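You operate a simulated robot arm through the tools that you are given. There is no shell and no other tool. Be economical: measure what you need, move in short steps, check, and stop when the job is done.

You run a simulated robot arm. Do the job below in one go: nothing can be reset, and whatever is moved stays where it is left.

TASK
Lift the blue strainer cup out and change the wash tray's water.
Fine: cup on the slatted board; drain till empty and shut it; spout over, clean water to cover the floor, tap shut. Set down upright: what you pick out.

The check looks at the end state, three seconds after you hand in, the way a careful person would. Anything else that was tipped, shoved, dropped, spilled or broken makes it a failure. Lids that push on must go on centred and level and be pressed home; caps that screw on are set level and turned clockwise until they are tight.

THE ROBOT
A 7-joint arm with a two-finger parallel gripper, fixed in place. Base frame: the origin is at the foot of the arm, x ahead of it, y to its left, z up; the work surface is at about z = 0. Units: cm, degrees, N and s.
With the tool pointing down near the work surface it reaches from about 22 to 58 cm from the base axis. Its first joint turns from -66.0 to 66.0 degrees. Payload 2.5 kg.
The tool frame sits at the grasp point between the pads (the TCP): z along the fingers, y along the line on which they close. The tips reach 2.3 cm beyond it. Largest opening 9.4 cm; finger width 3.8, thickness 1; the body of the gripper, 5.4 by 9.6 cm, starts 3.9 cm behind the TCP.
Orientation is that of the tool frame in the base frame, as a unit quaternion [x, y, z, w]. With the fingers straight down and closing along the base's y, the tool's x points along the base's -x, its y along +y and its z along -z.

THE INTERFACE
- The arm moves only by the tool drive_tool. Its argument "moves" is a list of rows, each a list of 3 entries, a list of its own where there are three numbers: the shift along the base's x, y, z in cm, then the turn, a rotation vector about the base's x, y, z in degrees, then the finger opening in cm, from 0 to 9.4. In form: [[[tx, ty, tz], [ax, ay, az], gripper], ...]. A call has 1 to 12 rows; each row shifts and turns the commanded pose from where the row before left it. Rows are played at 5 a second. More than 5 cm and 8.6 degrees between two rows, or a gripper value outside its range, and nothing of the call is played. A pose out of reach is approached as far as the arm can. The call stops where the force on the tool passes 40 N (or 10 N more than at its start, if that is more) or the arm is blocked; 0.2 s more then pass. The fingers move at their own pace (about 10.8 cm/s each) and stop on an object; they squeeze with about 44 N. The grip force told is the motor's: it shows also when the fingers shut on nothing. Time passes only in rows, and 0.2 s behind the last, so rows that do not move let the fingers close. It gives the time, the measured TCP pose, the force on the tool (base axes), the opening and the grip force at its end, in the units of the frame above (readings bear some noise), with the torque about the TCP (base axes, N m) and any sound that the robot's microphone picked up, and new pictures: "pictures" is both (left out), scene, wrist or none.
- Cameras (640 x 400 px; columns grow to the right, rows downward): "scene" is fixed at [12.02, -40.58, 54.85]; the picture's right is [0.82, -0.57, 0.00], its down [-0.30, -0.43, -0.85] and it looks along [0.48, 0.70, -0.53] (base axes); focal length 304 px, centre (320, 200). "wrist" rides on the gripper at [8.6, 1.6, -7.4] in the tool frame; the picture's right is [-0.18, 0.98, 0.00], its down [-0.58, -0.11, -0.81] and it looks along [-0.79, -0.15, 0.59] (tool axes); focal length 243 px, centre (320, 200). There is no depth. A picture from a camera that has moved, and an enlarged one, comes with that camera's place and axes in the base frame and with its lens.
- enlarge(camera, box): a new picture of the part [left, top, right, bottom] of that camera's present view, enlarged. No time passes.
- finish_job(): hands the job in; it is judged then, once.

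Go step by step. Nothing tells you positions but the pictures and the camera data: compare them with the known pose of the tool, close in by small moves and look again before you grip or let go. The budget is 120 turns and 200 pictures, counting those below and the enlarged ones. Unless the task says otherwise, let go and move clear before handing in, and close with one line.

The tools are called after "Call:" as name(argument=value, ...) on one line, values as JSON. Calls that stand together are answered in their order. drive_tool: Moves the arm, as the interface text tells. Its arguments: {"type":"object","properties":{"moves":{"type":"array","items":{"type":"array"}},"pictures":{"type":"string","enum":["both","scene","wrist","none"]}},"required":["moves"]} The other tools are called the same way: enlarge (camera, box) takes an enlarged picture of a part of a camera's view; finish_job () hands the job in.

At the start:

```text
t: 0.0
tool_pos: [42.36, 15.42, 30.91]
ee_rot: [0.0, 1.0, 0.0, 0.0]
wrist_force: [-0.2, -0.1, 0.2]
ft_torque: [0.02, 0.01, -0.01]
finger_gap: 9.39
finger_force: 0.0
```

scene: 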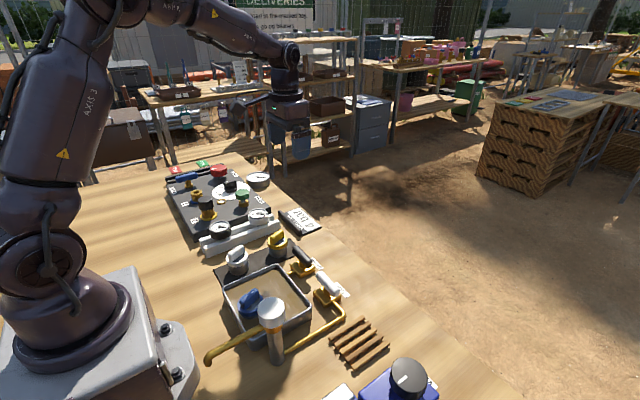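
wrist: 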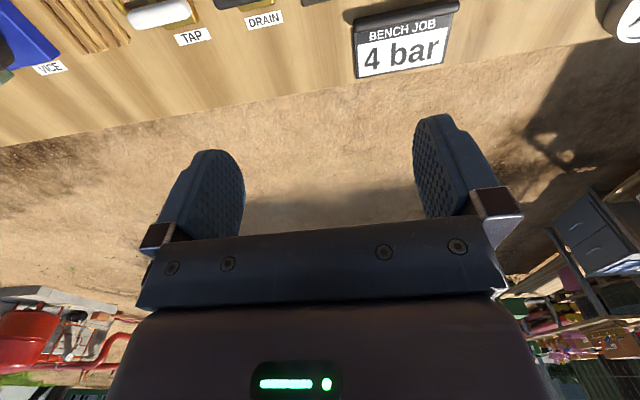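

I see the wash tray with a blue cup, two lever valves labelled TAP and DRAIN, and the slatted board near it. I'll enlarge the area to measure it.

Call:
enlarge(camera="scene", box=[190, 220, 350, 380])

Call:
enlarge(camera="scene", box=[280, 230, 440, 400])

```text
2.50 times, centred on (270, 300) of scene
camera zoom: at [12.02, -40.58, 54.85], right [0.82, -0.57, 0.0], down [-0.3, -0.43, -0.85], along [0.48, 0.7, -0.53], focal length 759 px, centre (445, -50)
```

zoom: 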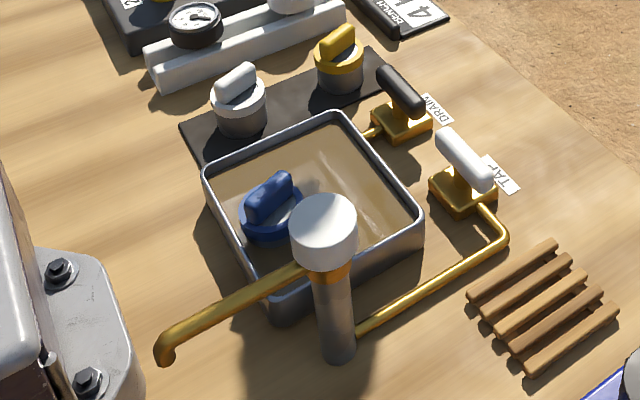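

```text
2.35 times, centred on (360, 315) of scene
camera zoom: at [12.02, -40.58, 54.85], right [0.82, -0.57, 0.0], down [-0.3, -0.43, -0.85], along [0.48, 0.7, -0.53], focal length 715 px, centre (226, -71)
```

zoom: 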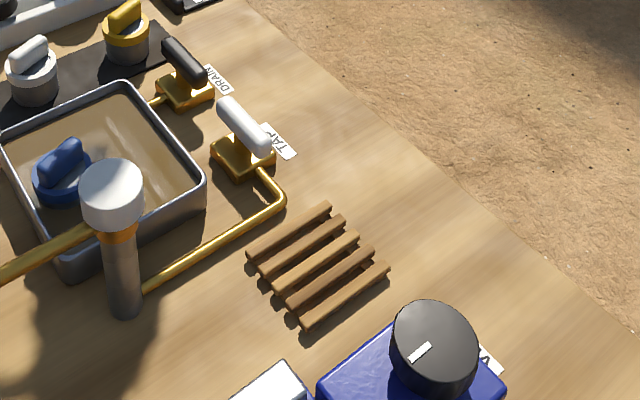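

The tray spans about x 20–33, y −6–8; the cup handle is near (24.2, 3.3), tap and drain near x 39, the slats at about (37.5, −16). I'll move over for a wrist view.

Call:
drive_tool(moves=[[[-3.1, -3.3, -0.7], [0, 0, 0], 9.4], [[-3.1, -3.3, -0.7], [0, 0, 0], 9.4], [[-3.1, -3.3, -0.7], [0, 0, 0], 9.4], [[-3.1, -3.3, -0.7], [0, 0, 0], 9.4], [[0, 0, 0], [0, 0, 0], 9.4]])

```text
t: 1.2
tool_pos: [29.96, 2.18, 27.99]
ee_rot: [0.0, 1.0, 0.0, 0.0]
wrist_force: [0.3, -1.2, 0.9]
ft_torque: [0.02, 0.01, -0.03]
finger_gap: 9.39
finger_force: 0.0
camera wrist: at [21.32, 3.71, 35.54], right [0.18, 0.98, 0.0], down [0.58, -0.11, 0.81], along [0.79, -0.15, -0.59], focal length 243 px, centre (320, 200)
```

scene: 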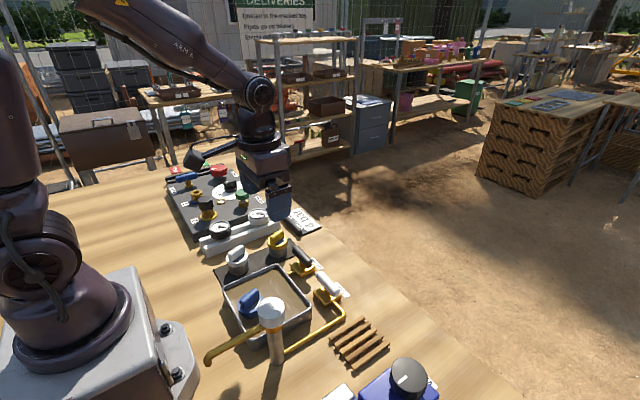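
wrist: 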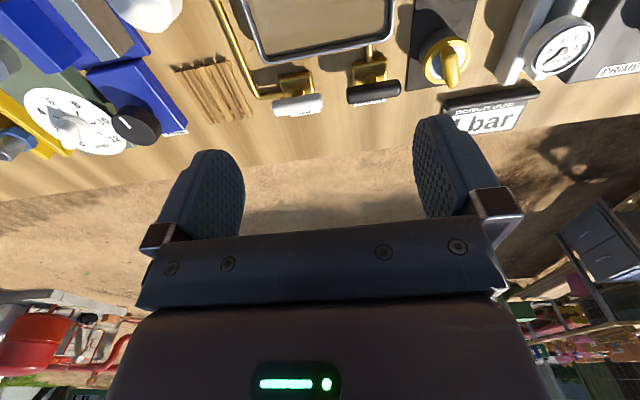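

The wrist view now shows the valves, so I'll enlarge it to read the lever positions.

Call:
enlarge(camera="wrist", box=[220, 0, 440, 130])

Call:
enlarge(camera="scene", box=[275, 230, 355, 310])

Call:
enlarge(camera="scene", box=[210, 260, 310, 360])

```text
2.91 times, centred on (330, 65) of wrist
camera zoom: at [21.32, 3.71, 35.54], right [0.18, 0.98, 0.0], down [0.58, -0.11, 0.81], along [0.79, -0.15, -0.59], focal length 706 px, centre (291, 593)
```

zoom: 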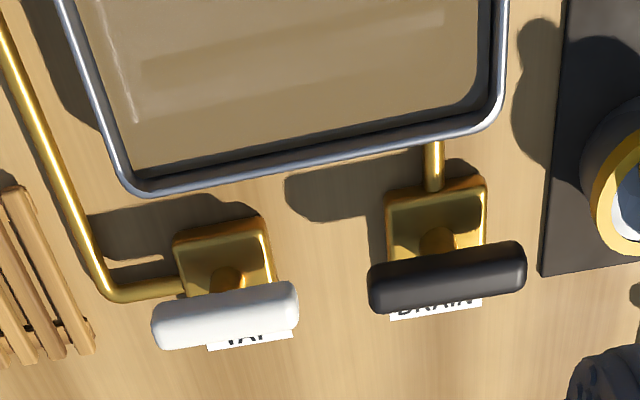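

```text
5.00 times, centred on (315, 270) of scene
camera zoom: at [12.02, -40.58, 54.85], right [0.82, -0.57, 0.0], down [-0.3, -0.43, -0.85], along [0.48, 0.7, -0.53], focal length 1519 px, centre (345, -150)
```

zoom: 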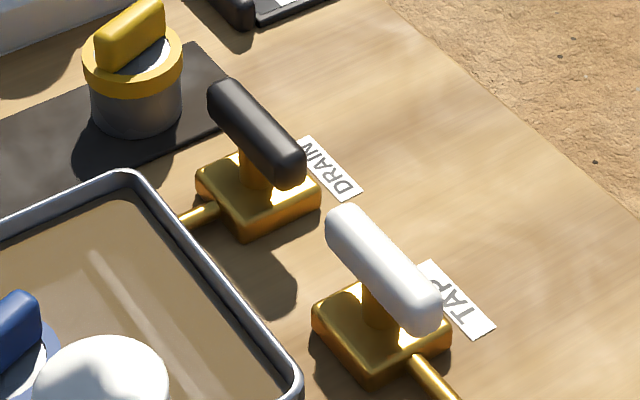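

```text
4.00 times, centred on (260, 310) of scene
camera zoom: at [12.02, -40.58, 54.85], right [0.82, -0.57, 0.0], down [-0.3, -0.43, -0.85], along [0.48, 0.7, -0.53], focal length 1215 px, centre (560, -240)
```

zoom: 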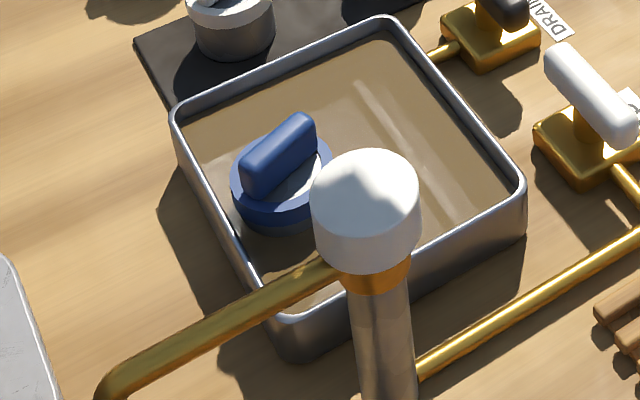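

Both valves are T‑bars lying along y, with the tray full of dirty water. The cup's grip bar runs along x around (24.4, 3.0), top about z 5.6. I'll come over it with the fingers partly open.

Call:
drive_tool(moves=[[[-1.9, 0.3, -3.5], [0, 0, 0], 4.5], [[-1.9, 0.3, -3.5], [0, 0, 0], 4.5], [[-1.8, 0.2, -3.5], [0, 0, 0], 4.5], [[0, 0, -3.5], [0, 0, 0], 4.5], [[0, 0, -3], [0, 0, 0], 4.5], [[0, 0, 0], [0, 0, 0], 4.5]])

```text
t: 2.6
tool_pos: [24.32, 3.04, 11.07]
ee_rot: [0.0, 1.0, 0.0, 0.001]
wrist_force: [0.1, -0.3, -0.3]
ft_torque: [0.02, 0.04, 0.0]
finger_gap: 4.52
finger_force: 0.0
camera wrist: at [15.76, 4.62, 18.55], right [0.18, 0.98, 0.0], down [0.58, -0.11, 0.81], along [0.79, -0.15, -0.59], focal length 243 px, centre (320, 200)
```

scene: 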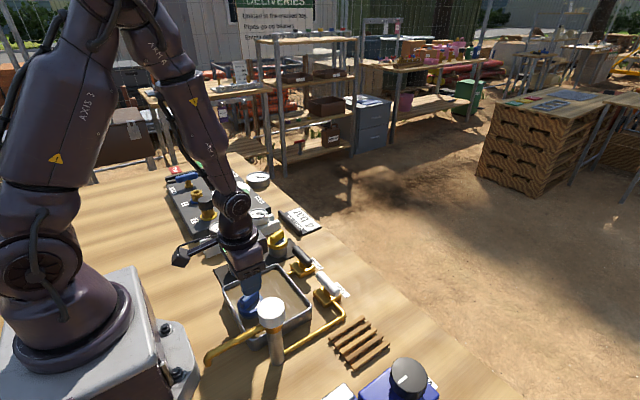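
wrist: 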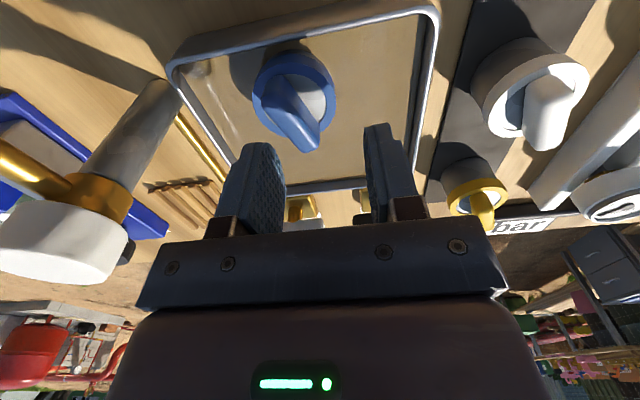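

Call:
enlarge(camera="wrist", box=[220, 30, 380, 160])

Call:
enlarge(camera="scene", box=[210, 240, 310, 340])

```text
3.08 times, centred on (300, 95) of wrist
camera zoom: at [15.76, 4.62, 18.55], right [0.18, 0.98, 0.0], down [0.58, -0.11, 0.81], along [0.79, -0.15, -0.59], focal length 746 px, centre (382, 523)
```

zoom: 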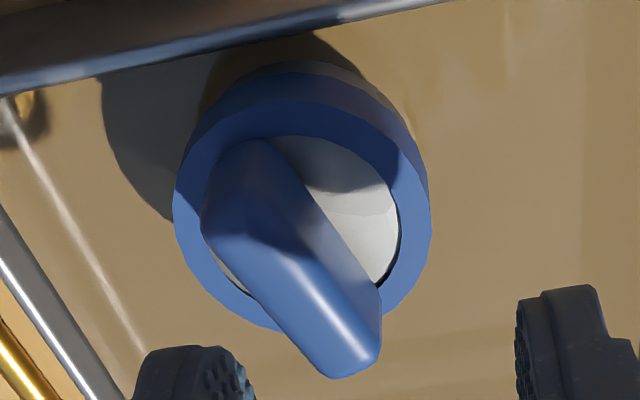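

```text
4.00 times, centred on (260, 290) of scene
camera zoom: at [12.03, -40.58, 54.85], right [0.82, -0.57, 0.0], down [-0.3, -0.43, -0.85], along [0.48, 0.7, -0.53], focal length 1215 px, centre (560, -160)
```

zoom: 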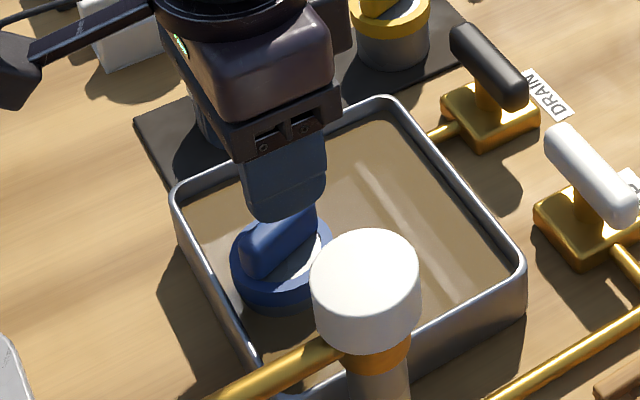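

Triangulating both views puts the grip bar's top at z≈6.7, centre (23.9, 1.9). I'll shift to it and go down in steps.

Call:
drive_tool(moves=[[[-0.4, -1.1, 0], [0, 0, 0], 4.5], [[0, 0, -2], [0, 0, 0], 4.5], [[0, 0, -1.3], [0, 0, 0], 4.5], [[0, 0, 0], [0, 0, 0], 4.5]])

Call:
enlarge(camera="scene", box=[210, 240, 310, 340])

```text
t: 3.6
tool_pos: [24.05, 1.89, 7.81]
ee_rot: [0.0, 1.0, 0.0, 0.0]
wrist_force: [0.5, -0.2, 0.1]
ft_torque: [-0.04, -0.01, -0.03]
finger_gap: 4.5
finger_force: 0.1
camera wrist: at [15.4, 3.51, 15.24], right [0.18, 0.98, 0.0], down [0.58, -0.11, 0.81], along [0.79, -0.15, -0.59], focal length 243 px, centre (320, 200)
```

scene: 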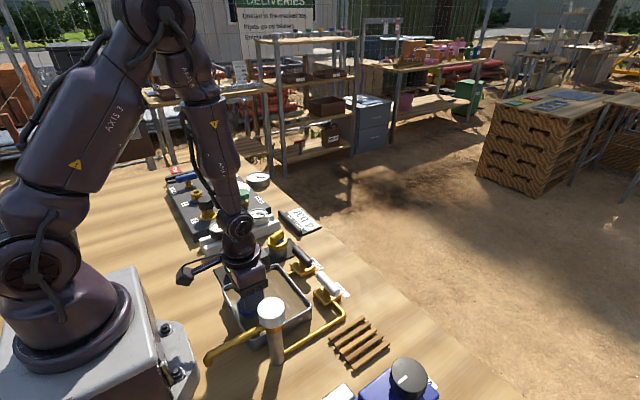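
wrist: 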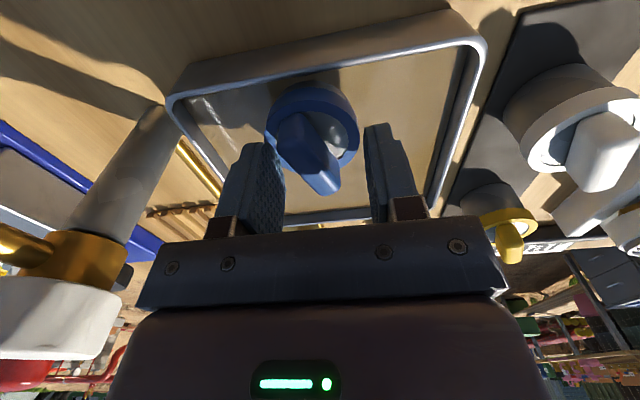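

```text
4.00 times, centred on (260, 290) of scene
camera zoom: at [12.02, -40.58, 54.85], right [0.82, -0.57, 0.0], down [-0.3, -0.43, -0.85], along [0.48, 0.7, -0.53], focal length 1215 px, centre (560, -160)
```

zoom: 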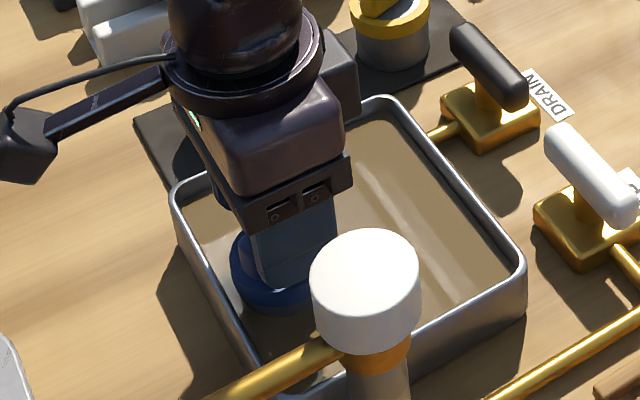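

The bar sits between the fingers, so I go a bit lower and close.

Call:
drive_tool(moves=[[[0, -0.2, -0.5], [0, 0, 0], 4.5], [[0, 0, -0.5], [0, 0, 0], 4.5], [[0, 0, 0], [0, 0, 0], 0], [[0, 0, 0], [0, 0, 0], 0], [[0, 0, 0], [0, 0, 0], 0]])

```text
t: 4.2
tool_pos: [24.05, 1.76, 7.03]
ee_rot: [0.0, 1.0, 0.0, 0.0]
wrist_force: [0.6, 4.5, 21.3]
ft_torque: [-0.26, 0.03, -0.03]
finger_gap: 3.78
finger_force: 43.8
stopped in row 3: the force on the tool passed its limit at 60 N (the readings are from after the stop); the commanded pose is now the measured one
camera wrist: at [15.43, 3.3, 14.53], right [0.18, 0.98, 0.0], down [0.58, -0.11, 0.81], along [0.79, -0.15, -0.59], focal length 243 px, centre (320, 200)
```

scene: 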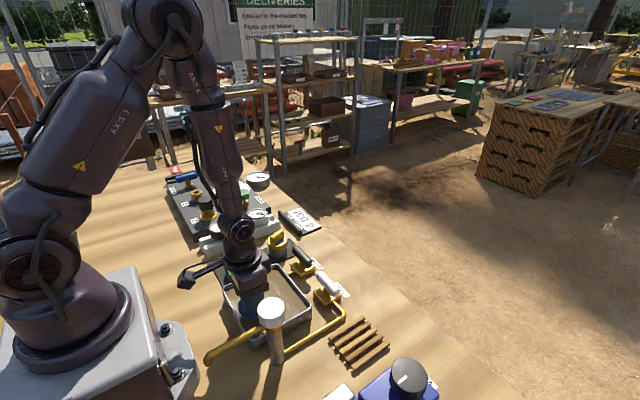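
wrist: 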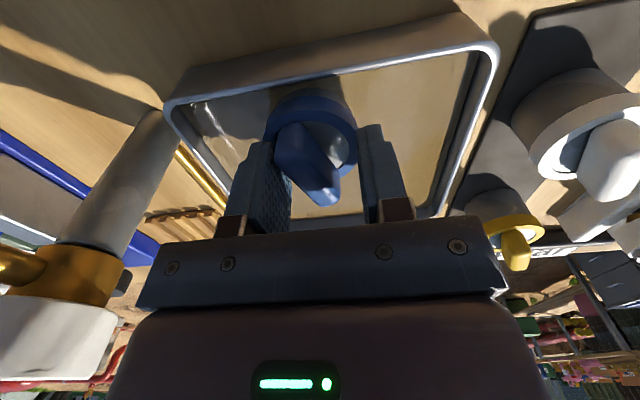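

The fingertips came down on the cup's rim; I'll raise slightly so they can close on the bar.

Call:
drive_tool(moves=[[[0, 0, 0], [0, 0, 0], 4.3], [[0, 0, 0.3], [0, 0, 0], 4.3], [[0, 0, 0.3], [0, 0, 0], 4.3]])

Call:
enlarge(camera="wrist", box=[220, 70, 430, 220])

```text
t: 5.0
tool_pos: [23.89, 1.61, 7.61]
ee_rot: [0.001, 1.0, 0.0, -0.001]
wrist_force: [-0.5, -0.8, 0.0]
ft_torque: [0.0, 0.01, -0.01]
finger_gap: 4.28
finger_force: 0.2
camera wrist: at [15.33, 3.22, 15.1], right [0.19, 0.98, 0.0], down [0.58, -0.11, 0.81], along [0.79, -0.15, -0.59], focal length 243 px, centre (320, 200)
```

scene: 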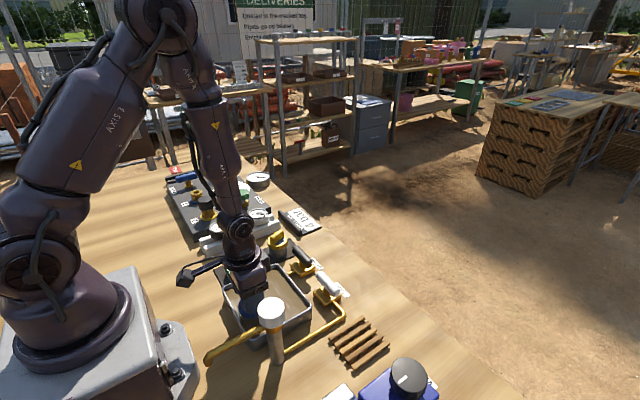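
wrist: 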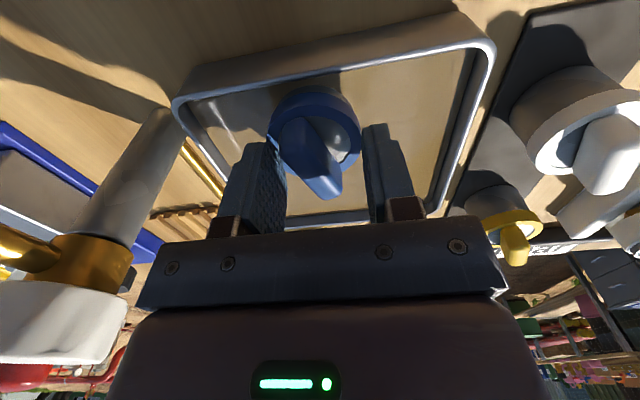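

```text
2.67 times, centred on (325, 145) of wrist
camera zoom: at [15.33, 3.22, 15.1], right [0.19, 0.98, 0.0], down [0.58, -0.11, 0.81], along [0.79, -0.15, -0.59], focal length 647 px, centre (307, 347)
```

zoom: 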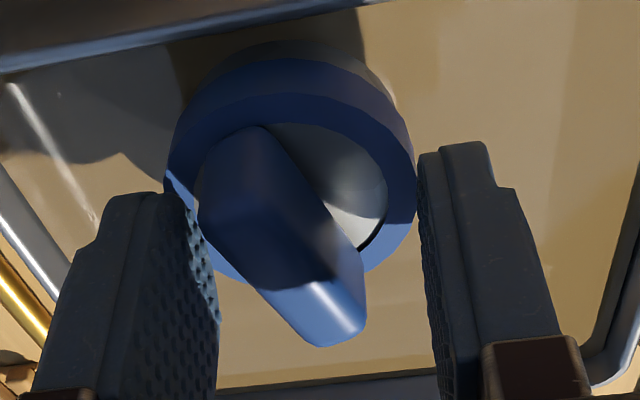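

Call:
drive_tool(moves=[[[0, 0.0, 0], [0, 0, 0], 3.0], [[0, 0, 0], [0, 0, 0], 2.4], [[0, 0, 0], [0, 0, 0], 1.8], [[0, 0, 0], [0, 0, 0], 1.0], [[0, 0, 0], [0, 0, 0], 0], [[0, 0, 0], [0, 0, 0], 0]])

Call:
enlarge(camera="wrist", box=[220, 70, 430, 220])

```text
t: 6.4
tool_pos: [24.02, 1.68, 7.64]
ee_rot: [0.001, 1.0, 0.0, -0.001]
wrist_force: [-0.4, 0.2, 1.6]
ft_torque: [0.03, 0.01, -0.01]
finger_gap: 1.43
finger_force: 43.9
camera wrist: at [15.35, 3.24, 15.1], right [0.19, 0.98, 0.0], down [0.58, -0.11, 0.81], along [0.79, -0.15, -0.59], focal length 243 px, centre (320, 200)
```

scene: 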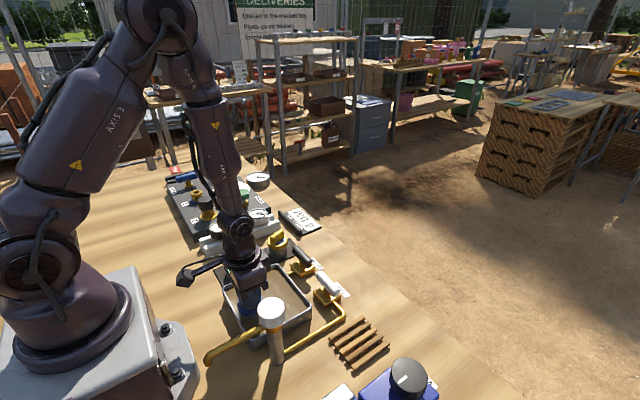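
wrist: 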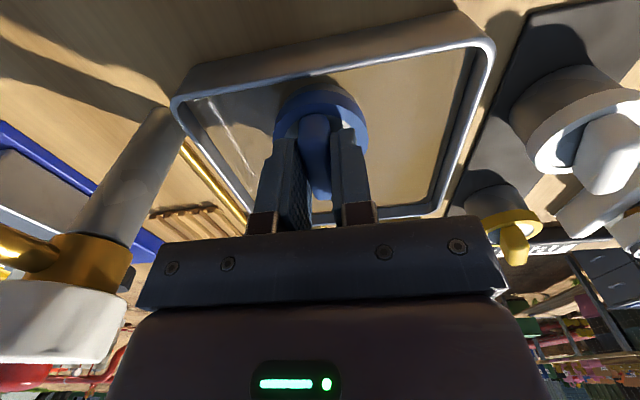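

```text
2.67 times, centred on (325, 145) of wrist
camera zoom: at [15.35, 3.24, 15.1], right [0.19, 0.98, 0.0], down [0.58, -0.11, 0.81], along [0.79, -0.15, -0.59], focal length 647 px, centre (307, 347)
```

zoom: 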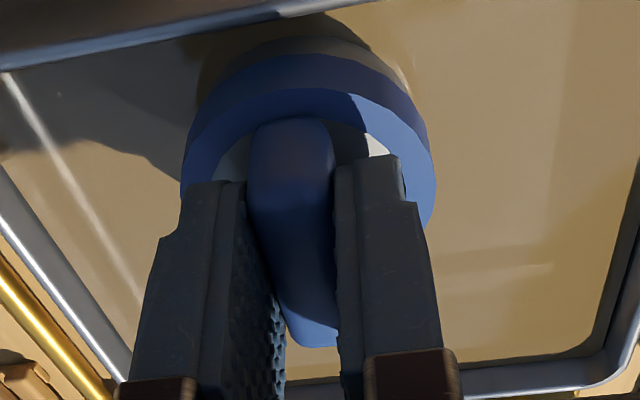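

The bar is gripped at 1.43 cm. I'll lift slowly and hold above the tray so it can drip.

Call:
drive_tool(moves=[[[0, 0, 1], [0, 0, 0], 0], [[0, 0, 1], [0, 0, 0], 0], [[0, 0, 1], [0, 0, 0], 0], [[0, 0, 1], [0, 0, 0], 0], [[0, 0, 1.5], [0, 0, 0], 0], [[0, 0, 1.5], [0, 0, 0], 0], [[0, 0, 0], [0, 0, 0], 0], [[0, 0, 0], [0, 0, 0], 0], [[0, 0, 0], [0, 0, 0], 0], [[0, 0, 0], [0, 0, 0], 0], [[0, 0, 0], [0, 0, 0], 0], [[0, 0, 0], [0, 0, 0], 0]])

Call:
enlarge(camera="scene", box=[210, 220, 310, 320])

```text
t: 9.0
tool_pos: [23.92, 1.72, 14.59]
ee_rot: [0.001, 1.0, 0.0, 0.0]
wrist_force: [0.7, -0.8, -1.2]
ft_torque: [0.01, -0.01, -0.01]
finger_gap: 1.45
finger_force: 44.1
camera wrist: at [15.29, 3.28, 22.13], right [0.19, 0.98, 0.0], down [0.58, -0.11, 0.81], along [0.79, -0.15, -0.59], focal length 243 px, centre (320, 200)
```

scene: 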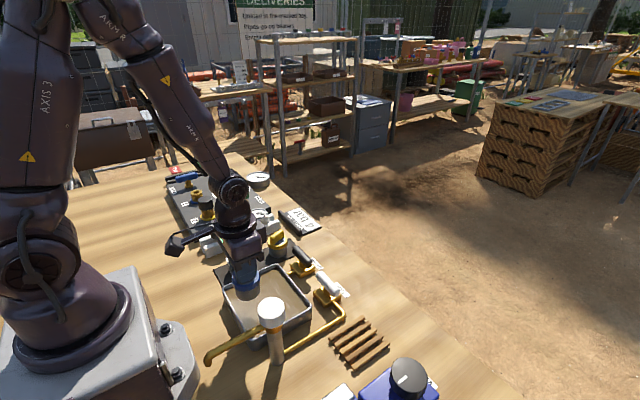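
wrist: 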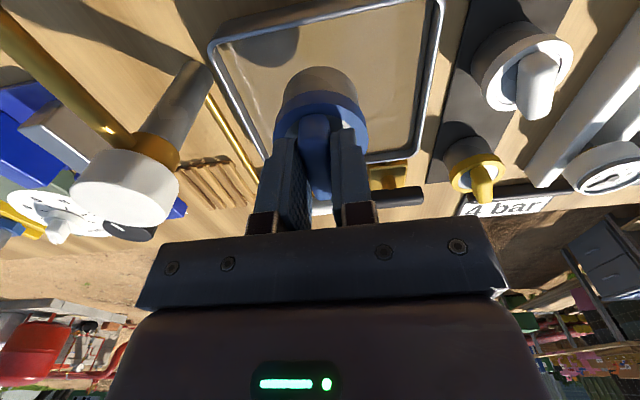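

```text
4.00 times, centred on (260, 270) of scene
camera zoom: at [12.03, -40.58, 54.85], right [0.82, -0.57, 0.0], down [-0.3, -0.43, -0.85], along [0.48, 0.7, -0.53], focal length 1215 px, centre (560, -80)
```

zoom: 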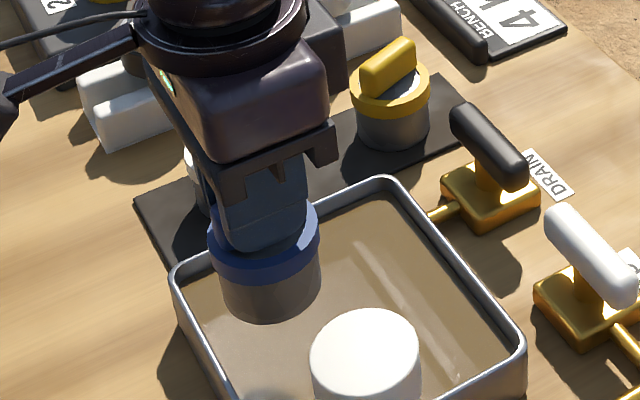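

The cup is held upright about 7 cm below the TCP. I'll carry it high over the tap to the slatted board.

Call:
drive_tool(moves=[[[1.5, 0, 2.5], [0, 0, 0], 0], [[4, 0, 1], [0, 0, 0], 0], [[4, -1, 0], [0, 0, 0], 0], [[3, -3, 0], [0, 0, 0], 0], [[1, -4.5, 0], [0, 0, 0], 0], [[0, -4.5, 0], [0, 0, 0], 0], [[0, -4.5, 0], [0, 0, 0], 0], [[0, 0, 0], [0, 0, 0], 0]])

Call:
enlarge(camera="scene", box=[300, 250, 420, 370])

Call:
enlarge(camera="wrist", box=[240, 0, 440, 150])

```text
t: 10.8
tool_pos: [37.48, -16.02, 18.03]
ee_rot: [0.001, 1.0, -0.001, 0.0]
wrist_force: [0.1, 0.1, -0.8]
ft_torque: [0.03, 0.01, 0.03]
finger_gap: 1.45
finger_force: 44.0
camera wrist: at [28.85, -14.41, 25.59], right [0.19, 0.98, 0.0], down [0.58, -0.11, 0.81], along [0.79, -0.15, -0.59], focal length 243 px, centre (320, 200)
```

scene: 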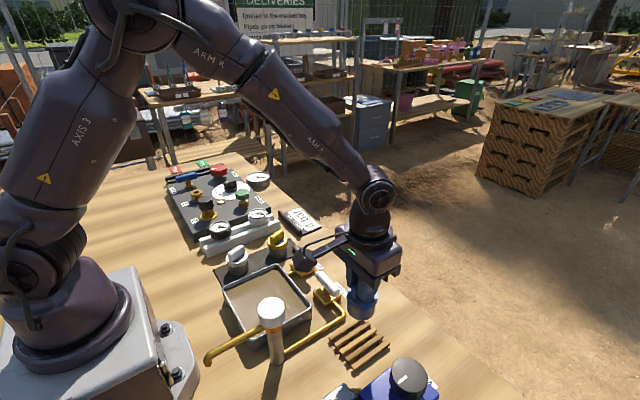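
wrist: 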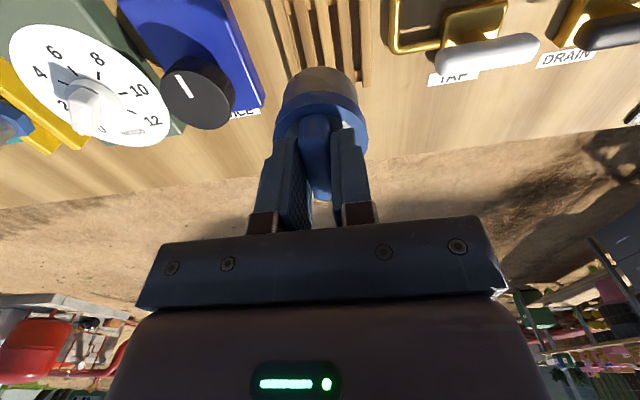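

```text
3.33 times, centred on (360, 310) of scene
camera zoom: at [12.02, -40.58, 54.85], right [0.82, -0.57, 0.0], down [-0.3, -0.43, -0.85], along [0.48, 0.7, -0.53], focal length 1013 px, centre (187, -167)
```

zoom: 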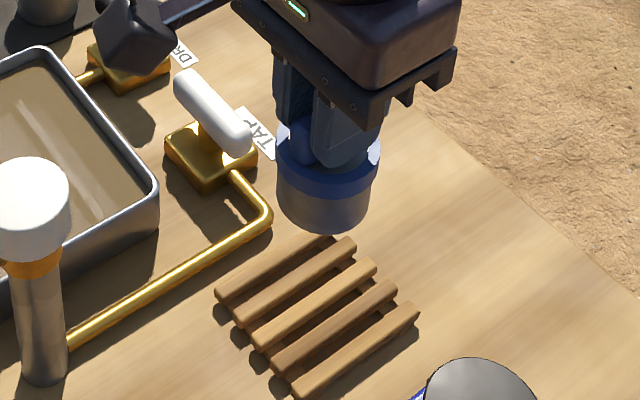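

```text
2.67 times, centred on (340, 75) of wrist
camera zoom: at [28.85, -14.41, 25.59], right [0.19, 0.98, 0.0], down [0.58, -0.11, 0.81], along [0.79, -0.15, -0.59], focal length 647 px, centre (267, 533)
```

zoom: 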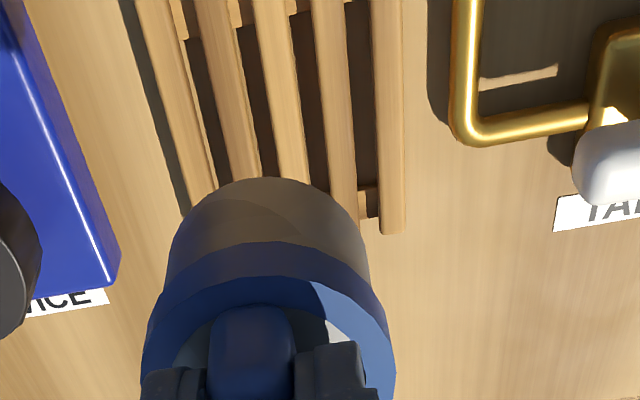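

The board spans about x 33.6–42, y −12–−19.5, so the cup is directly above its centre. I'll lower it slowly.

Call:
drive_tool(moves=[[[0.2, 0.1, -3], [0, 0, 0], 0], [[0, 0, -2.5], [0, 0, 0], 0], [[0, 0, -1.5], [0, 0, 0], 0], [[0, 0, -0.7], [0, 0, 0], 0], [[0, 0, 0], [0, 0, 0], 0]], pictures="none")

Call:
enlarge(camera="scene", box=[300, 250, 420, 370])

```text
t: 12.0
tool_pos: [37.62, -15.68, 10.39]
ee_rot: [0.001, 1.0, 0.0, 0.0]
wrist_force: [0.0, -0.1, -0.1]
ft_torque: [0.03, 0.01, 0.01]
finger_gap: 1.45
finger_force: 44.4
```

```text
3.33 times, centred on (360, 310) of scene
camera zoom: at [12.03, -40.58, 54.85], right [0.82, -0.57, 0.0], down [-0.3, -0.43, -0.85], along [0.48, 0.7, -0.53], focal length 1013 px, centre (187, -167)
```

zoom: 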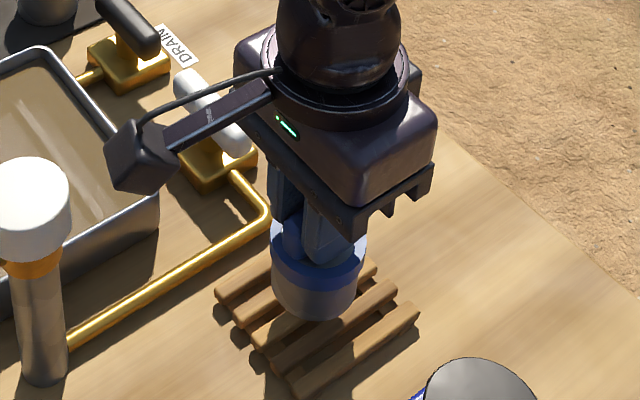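

Call:
drive_tool(moves=[[[0, 0, -0.3], [0, 0, 0], 0], [[0, 0, -0.3], [0, 0, 0], 0], [[0, 0, -0.2], [0, 0, 0], 0], [[0, 0, -0.2], [0, 0, 0], 0], [[0, 0, 0], [0, 0, 0], 0]], pictures="none")

```text
t: 13.2
tool_pos: [37.55, -15.72, 9.37]
ee_rot: [0.001, 1.0, 0.0, -0.001]
wrist_force: [0.6, 0.6, -1.0]
ft_torque: [-0.02, 0.0, 0.01]
finger_gap: 1.44
finger_force: 44.0
```

Call:
drive_tool(moves=[[[0, 0, -0.2], [0, 0, 0], 0], [[0, 0, -0.2], [0, 0, 0], 0], [[0, 0, 0], [0, 0, 0], 0]], pictures="none")

Call:
enlarge(camera="scene", box=[300, 250, 420, 370])

```text
t: 14.0
tool_pos: [37.59, -15.85, 9.05]
ee_rot: [0.001, 1.0, -0.001, 0.0]
wrist_force: [-0.9, -0.1, -0.9]
ft_torque: [-0.01, -0.03, 0.02]
finger_gap: 1.42
finger_force: 43.9
```

```text
3.33 times, centred on (360, 310) of scene
camera zoom: at [12.03, -40.58, 54.85], right [0.82, -0.57, 0.0], down [-0.3, -0.43, -0.85], along [0.48, 0.7, -0.53], focal length 1013 px, centre (187, -167)
```

zoom: 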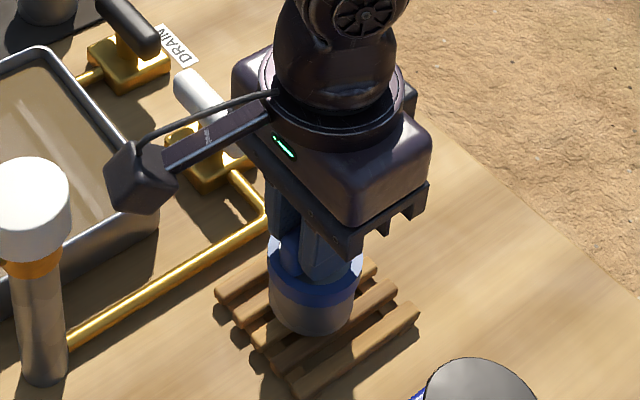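

No contact yet; I continue in small steps.

Call:
drive_tool(moves=[[[0, 0, -0.15], [0, 0, 0], 0], [[0, 0, -0.15], [0, 0, 0], 0], [[0, 0, -0.1], [0, 0, 0], 0], [[0, 0, 0], [0, 0, 0], 0]], pictures="none")

```text
t: 15.0
tool_pos: [37.56, -15.73, 8.69]
ee_rot: [0.001, 1.0, 0.0, 0.0]
wrist_force: [-1.0, -0.1, -0.9]
ft_torque: [0.0, -0.01, 0.02]
finger_gap: 1.44
finger_force: 44.4
```

Call:
drive_tool(moves=[[[0, 0, -0.15], [0, 0, 0], 0], [[0, 0, -0.15], [0, 0, 0], 0], [[0, 0, 0], [0, 0, 0], 0]], pictures="none")

Call:
enlarge(camera="wrist", box=[200, 0, 440, 180])

```text
t: 15.8
tool_pos: [37.71, -15.77, 8.27]
ee_rot: [0.001, 1.0, 0.0, -0.001]
wrist_force: [0.2, 0.0, -1.6]
ft_torque: [0.0, 0.01, -0.02]
finger_gap: 1.42
finger_force: 44.6
```

```text
2.22 times, centred on (320, 90) of wrist
camera zoom: at [29.09, -14.14, 15.78], right [0.19, 0.98, 0.0], down [0.58, -0.11, 0.81], along [0.79, -0.15, -0.59], focal length 539 px, centre (320, 444)
```

zoom: 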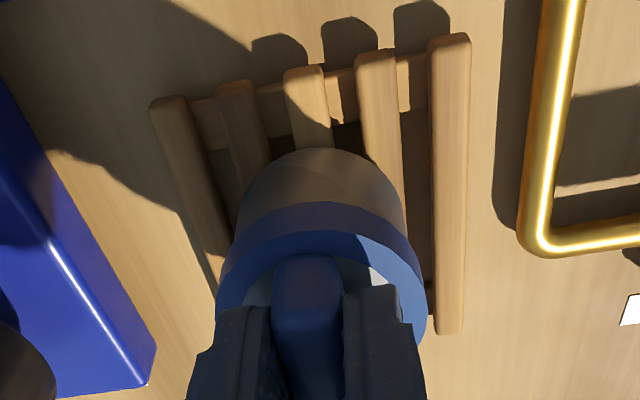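

Call:
drive_tool(moves=[[[0, 0, -0.15], [0, 0, 0], 0], [[0, 0, -0.1], [0, 0, 0], 0], [[0, 0, 0], [0, 0, 0], 0]], pictures="none")

```text
t: 16.6
tool_pos: [37.59, -15.67, 8.04]
ee_rot: [0.001, 1.0, -0.001, 0.0]
wrist_force: [-0.4, -0.6, -2.2]
ft_torque: [0.02, -0.03, -0.03]
finger_gap: 1.46
finger_force: 44.4
```

Call:
drive_tool(moves=[[[0, 0, -0.1], [0, 0, 0], 0], [[0, 0, -0.1], [0, 0, 0], 0], [[0, 0, 0], [0, 0, 0], 0]], pictures="none")

Call:
enlarge(camera="scene", box=[310, 280, 400, 370])

```text
t: 17.4
tool_pos: [37.65, -15.7, 7.95]
ee_rot: [0.001, 1.0, 0.0, 0.0]
wrist_force: [-11.2, 3.5, 30.9]
ft_torque: [0.13, 0.41, -0.01]
finger_gap: 1.47
finger_force: 44.7
```

```text
4.44 times, centred on (355, 325) of scene
camera zoom: at [12.01, -40.57, 54.86], right [0.82, -0.57, 0.0], down [-0.3, -0.43, -0.85], along [0.48, 0.7, -0.53], focal length 1350 px, centre (164, -356)
```

zoom: 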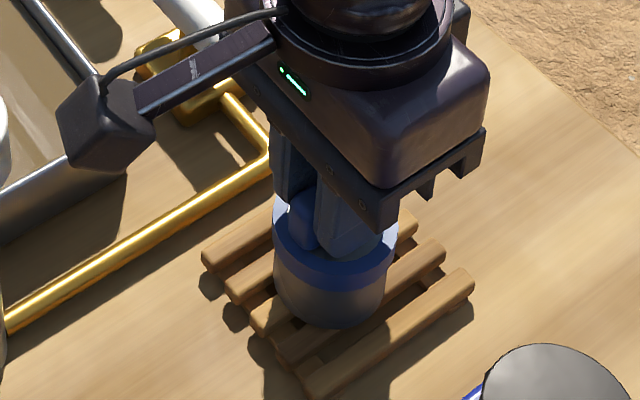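

The cup is on the slats. I'll ease off, open and rise straight up.

Call:
drive_tool(moves=[[[0, 0, 0.1], [0, 0, 0], 0], [[0, 0, 0], [0, 0, 0], 2.5], [[0, 0, 0], [0, 0, 0], 3.2], [[0, 0, 0.5], [0, 0, 0], 3.2], [[0, 0, 2], [0, 0, 0], 3.2], [[0, 0, 4], [0, 0, 0], 3.2], [[0, 0, 4], [0, 0, 0], 3.2]])

Call:
enlarge(camera="scene", box=[300, 250, 420, 370])

```text
t: 19.0
tool_pos: [37.65, -15.83, 18.57]
ee_rot: [0.001, 1.0, 0.0, -0.001]
wrist_force: [0.3, 0.9, -0.4]
ft_torque: [-0.01, -0.01, -0.03]
finger_gap: 3.21
finger_force: 0.0
camera wrist: at [29.01, -14.1, 26.01], right [0.19, 0.98, 0.0], down [0.58, -0.11, 0.81], along [0.79, -0.15, -0.59], focal length 243 px, centre (320, 200)
```

scene: 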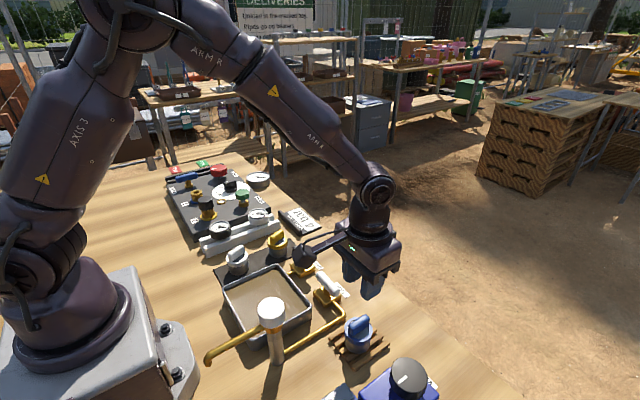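
wrist: 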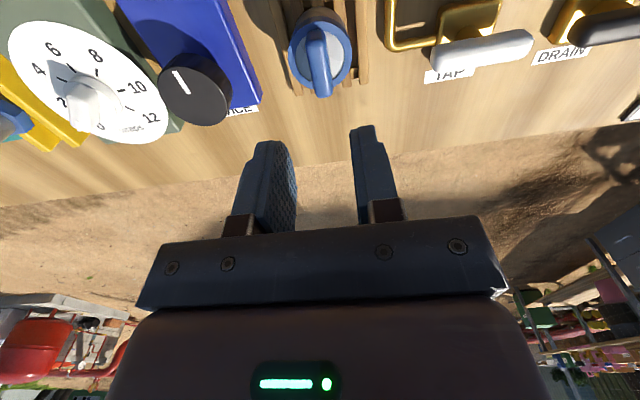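

```text
3.33 times, centred on (360, 310) of scene
camera zoom: at [12.03, -40.58, 54.85], right [0.82, -0.57, 0.0], down [-0.3, -0.43, -0.85], along [0.48, 0.7, -0.53], focal length 1013 px, centre (187, -167)
```

zoom: 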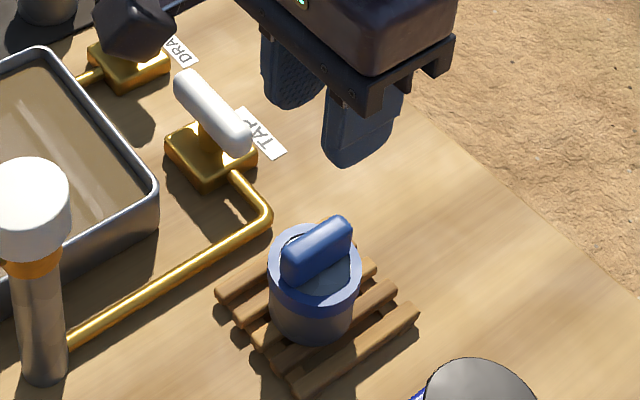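

The cup stands upright on the board. Next is the drain: its bar's top centre is at about (39.8, 7.5, 5). I'll go above it, turning the gripper 90° so it closes along x.

Call:
drive_tool(moves=[[[0.2, 2.1, 0], [0, 0, 8.2], 4], [[0.2, 2.1, 0], [0, 0, 8.2], 4], [[0.2, 2.1, 0], [0, 0, 8.2], 4], [[0.2, 2.1, 0], [0, 0, 8.2], 4], [[0.2, 2.1, 0], [0, 0, 8.2], 4], [[0.2, 2.1, 0], [0, 0, 8.2], 4], [[0.2, 2.1, 0], [0, 0, 8.2], 4], [[0.2, 2.1, 0], [0, 0, 8.2], 4], [[0.2, 2.1, 0], [0, 0, 8.2], 4], [[0.2, 2.1, 0], [0, 0, 8.1], 4], [[0.2, 2.1, 0], [0, 0, 8.1], 4], [[0, 0, 0], [0, 0, 0], 4]])

Call:
enlarge(camera="wrist", box=[200, 0, 440, 180])

```text
t: 21.6
tool_pos: [39.78, 7.25, 18.53]
ee_rot: [0.707, -0.707, 0.0, 0.001]
wrist_force: [-0.3, 0.8, 0.6]
ft_torque: [-0.01, 0.0, 0.01]
finger_gap: 4.0
finger_force: 0.0
camera wrist: at [38.25, -1.35, 25.98], right [-0.98, 0.18, 0.0], down [0.11, 0.58, 0.81], along [0.15, 0.79, -0.59], focal length 243 px, centre (320, 200)
```

scene: 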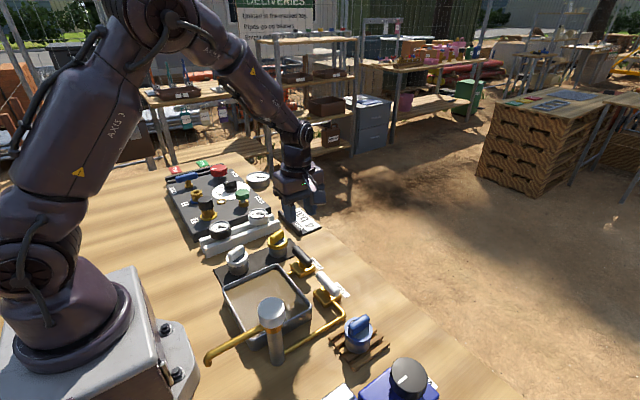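
wrist: 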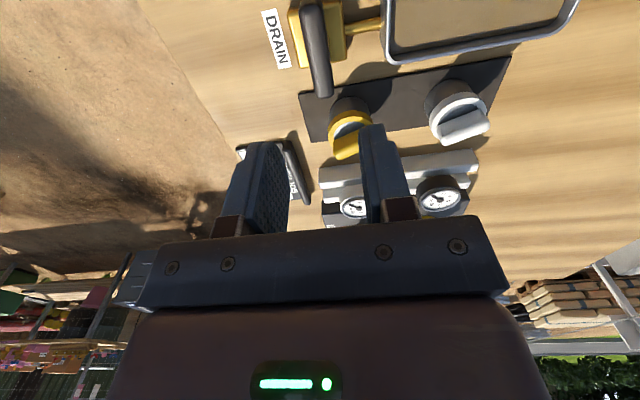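

```text
2.22 times, centred on (320, 90) of wrist
camera zoom: at [38.25, -1.35, 25.98], right [-0.98, 0.18, 0.0], down [0.11, 0.58, 0.81], along [0.15, 0.79, -0.59], focal length 539 px, centre (320, 444)
```

zoom: 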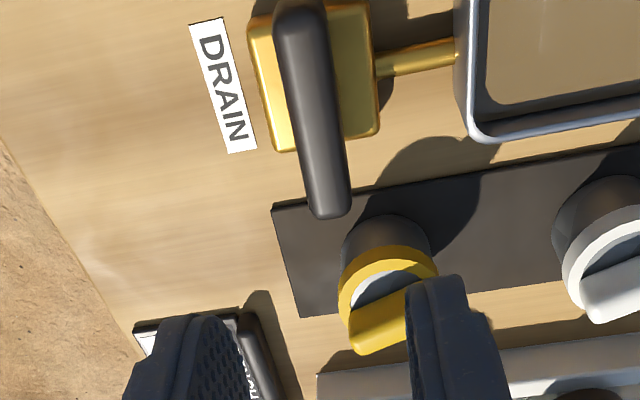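

The drain bar is centred about (40, 7.4), y from 4 to 11. Descending with a check midway.

Call:
drive_tool(moves=[[[0.25, 0.15, -4], [0, 0, 0], 4], [[0, 0, -4], [0, 0, 0], 4], [[0, 0, -2], [0, 0, 0], 4], [[0, 0, 0], [0, 0, 0], 4]])

Call:
enlarge(camera="scene", box=[260, 210, 350, 300])

```text
t: 22.6
tool_pos: [40.02, 7.55, 8.4]
ee_rot: [-0.707, 0.708, -0.001, -0.001]
wrist_force: [0.2, 0.4, -0.6]
ft_torque: [-0.06, -0.02, 0.02]
finger_gap: 4.02
finger_force: 0.0
camera wrist: at [38.53, -1.14, 15.95], right [-0.98, 0.19, 0.0], down [0.11, 0.58, 0.81], along [0.15, 0.79, -0.59], focal length 243 px, centre (320, 200)
```

scene: 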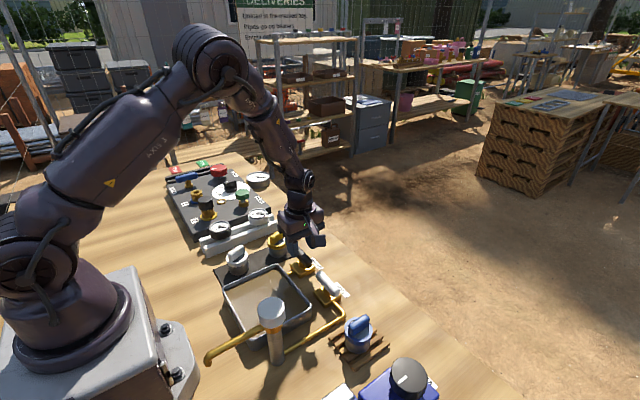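
wrist: 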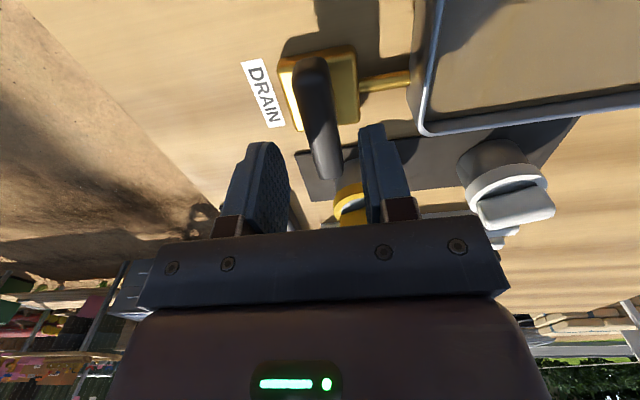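

```text
4.44 times, centred on (305, 255) of scene
camera zoom: at [12.03, -40.58, 54.85], right [0.82, -0.57, 0.0], down [-0.3, -0.43, -0.85], along [0.48, 0.7, -0.53], focal length 1350 px, centre (387, -44)
```

zoom: 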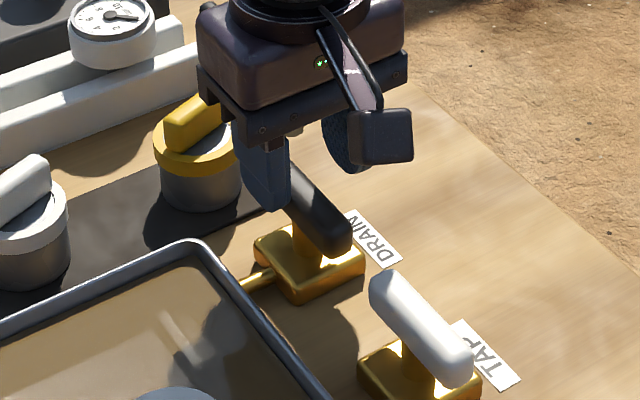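

Call:
drive_tool(moves=[[[0, -0.1, -1.6], [0, 0, 0], 4], [[0, 0, -1.0], [0, 0, 0], 4], [[0, 0, -0.4], [0, 0, 0], 4], [[0, 0, 0], [0, 0, 0], 4]])

Call:
enlarge(camera="wrist", box=[210, 30, 430, 220])

```text
t: 23.6
tool_pos: [40.11, 7.34, 5.42]
ee_rot: [-0.706, 0.708, 0.0, 0.001]
wrist_force: [0.5, -0.3, 0.6]
ft_torque: [-0.01, -0.02, 0.02]
finger_gap: 4.02
finger_force: 0.0
camera wrist: at [38.51, -1.28, 12.94], right [-0.98, 0.19, 0.0], down [0.11, 0.58, 0.81], along [0.15, 0.79, -0.59], focal length 243 px, centre (320, 200)
```

scene: 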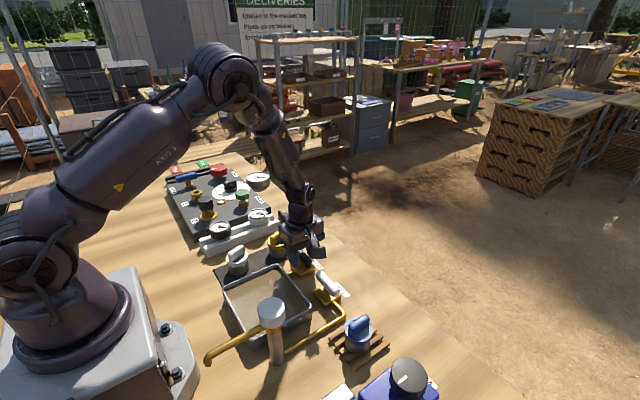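
wrist: 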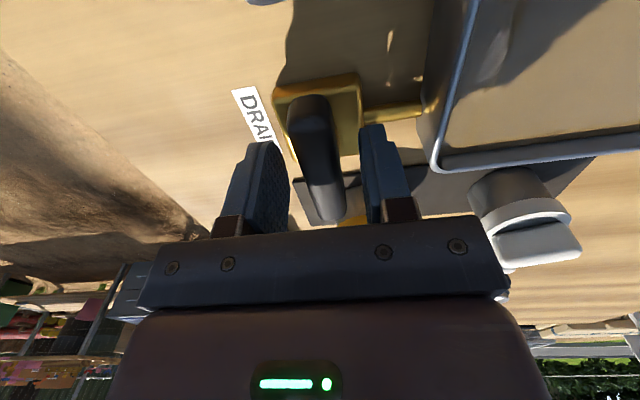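

```text
2.11 times, centred on (320, 125) of wrist
camera zoom: at [38.51, -1.28, 12.94], right [-0.98, 0.19, 0.0], down [0.11, 0.58, 0.81], along [0.15, 0.79, -0.59], focal length 511 px, centre (320, 358)
```

zoom: 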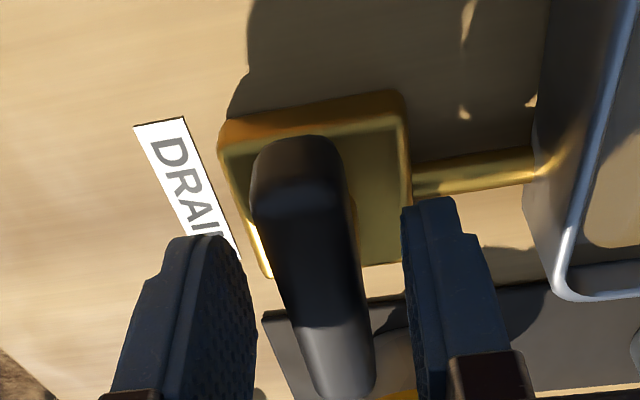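

Call:
drive_tool(moves=[[[0, 0, 0], [0, 0, 0], 2.6], [[0, 0, 0], [0, 0, 0], 2], [[0, 0, 0], [0, 0, 0], 0], [[0, 0, 0], [0, 0, 0], 0]], pictures="none")

```text
t: 24.6
tool_pos: [39.89, 7.42, 5.44]
ee_rot: [-0.707, 0.708, -0.001, -0.001]
wrist_force: [-11.8, -1.5, 6.2]
ft_torque: [-0.08, -0.15, 0.36]
finger_gap: 1.81
finger_force: 44.5
```

The bar is gripped. I'll test a turn one way and watch the torque.

Call:
drive_tool(moves=[[[0, 0, 0], [0, 0, -4], 0], [[0, 0, 0], [0, 0, -4], 0], [[0, 0, 0], [0, 0, 0], 0]], pictures="none")

```text
t: 25.4
tool_pos: [39.99, 7.36, 5.43]
ee_rot: [-0.657, 0.754, 0.0, -0.002]
wrist_force: [-19.6, -5.5, 10.1]
ft_torque: [-0.22, -0.11, 2.24]
finger_gap: 2.3
finger_force: 45.0
```

That resists hard (2.2 N·m with the grip widening), so it's the stop. I'll go back and turn the other way.

Call:
drive_tool(moves=[[[0, 0, 0], [0, 0, 4], 0], [[0, 0, 0], [0, 0, 4], 0], [[0.1, 0, 0], [0, 0, 4], 0], [[0, 0, 0], [0, 0, 4], 0], [[0, 0, 0], [0, 0, 0], 0]], pictures="none")

```text
t: 26.6
tool_pos: [40.13, 7.38, 5.43]
ee_rot: [0.754, -0.657, -0.002, 0.002]
wrist_force: [-27.7, 3.3, 12.6]
ft_torque: [1.49, -0.13, -0.13]
finger_gap: 1.8
finger_force: 45.0
```

It turns freely that way. I'll correct the centring slightly and keep turning.

Call:
drive_tool(moves=[[[-0.25, 0, 0], [0, 0, 0], 0], [[0, 0, 0], [0, 0, 7], 0], [[0, 0, 0], [0, 0, 7], 0], [[0, 0, 0], [0, 0, 7], 0], [[0, 0, 0], [0, 0, 0], 0]])

```text
t: 27.8
tool_pos: [39.97, 7.36, 5.44]
ee_rot: [0.862, -0.506, 0.001, -0.001]
wrist_force: [7.8, 16.3, -33.1]
ft_torque: [-0.33, 0.31, 0.07]
finger_gap: 1.81
finger_force: 45.4
camera wrist: at [42.82, -0.94, 12.88], right [-0.95, -0.32, 0.0], down [-0.19, 0.56, 0.81], along [-0.25, 0.77, -0.59], focal length 243 px, centre (320, 200)
```

scene: 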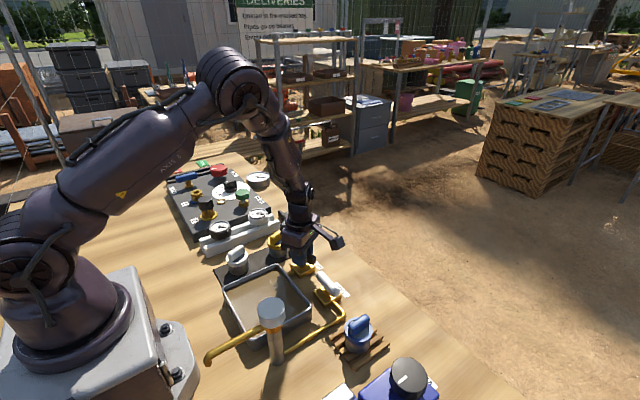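
wrist: 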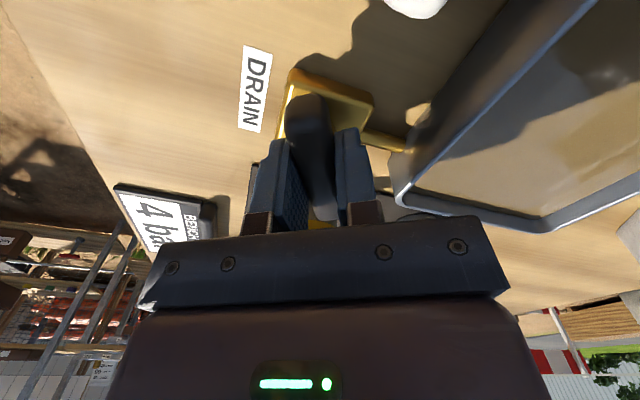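

Call:
drive_tool(moves=[[[0.05, 0.12, -0.22], [0, 0, 0], 0], [[0, 0, 0], [0, 0, 7], 0], [[0, 0, 0], [0, 0, 7], 0], [[0, 0, 0], [0, 0, 7], 0], [[0, 0, 0], [0, 0, 0], 0]], pictures="none")

```text
t: 29.0
tool_pos: [40.09, 7.33, 5.27]
ee_rot: [0.939, -0.343, 0.002, 0.001]
wrist_force: [-17.0, -2.5, 33.5]
ft_torque: [-0.24, 0.32, 0.12]
finger_gap: 1.83
finger_force: 45.1
```

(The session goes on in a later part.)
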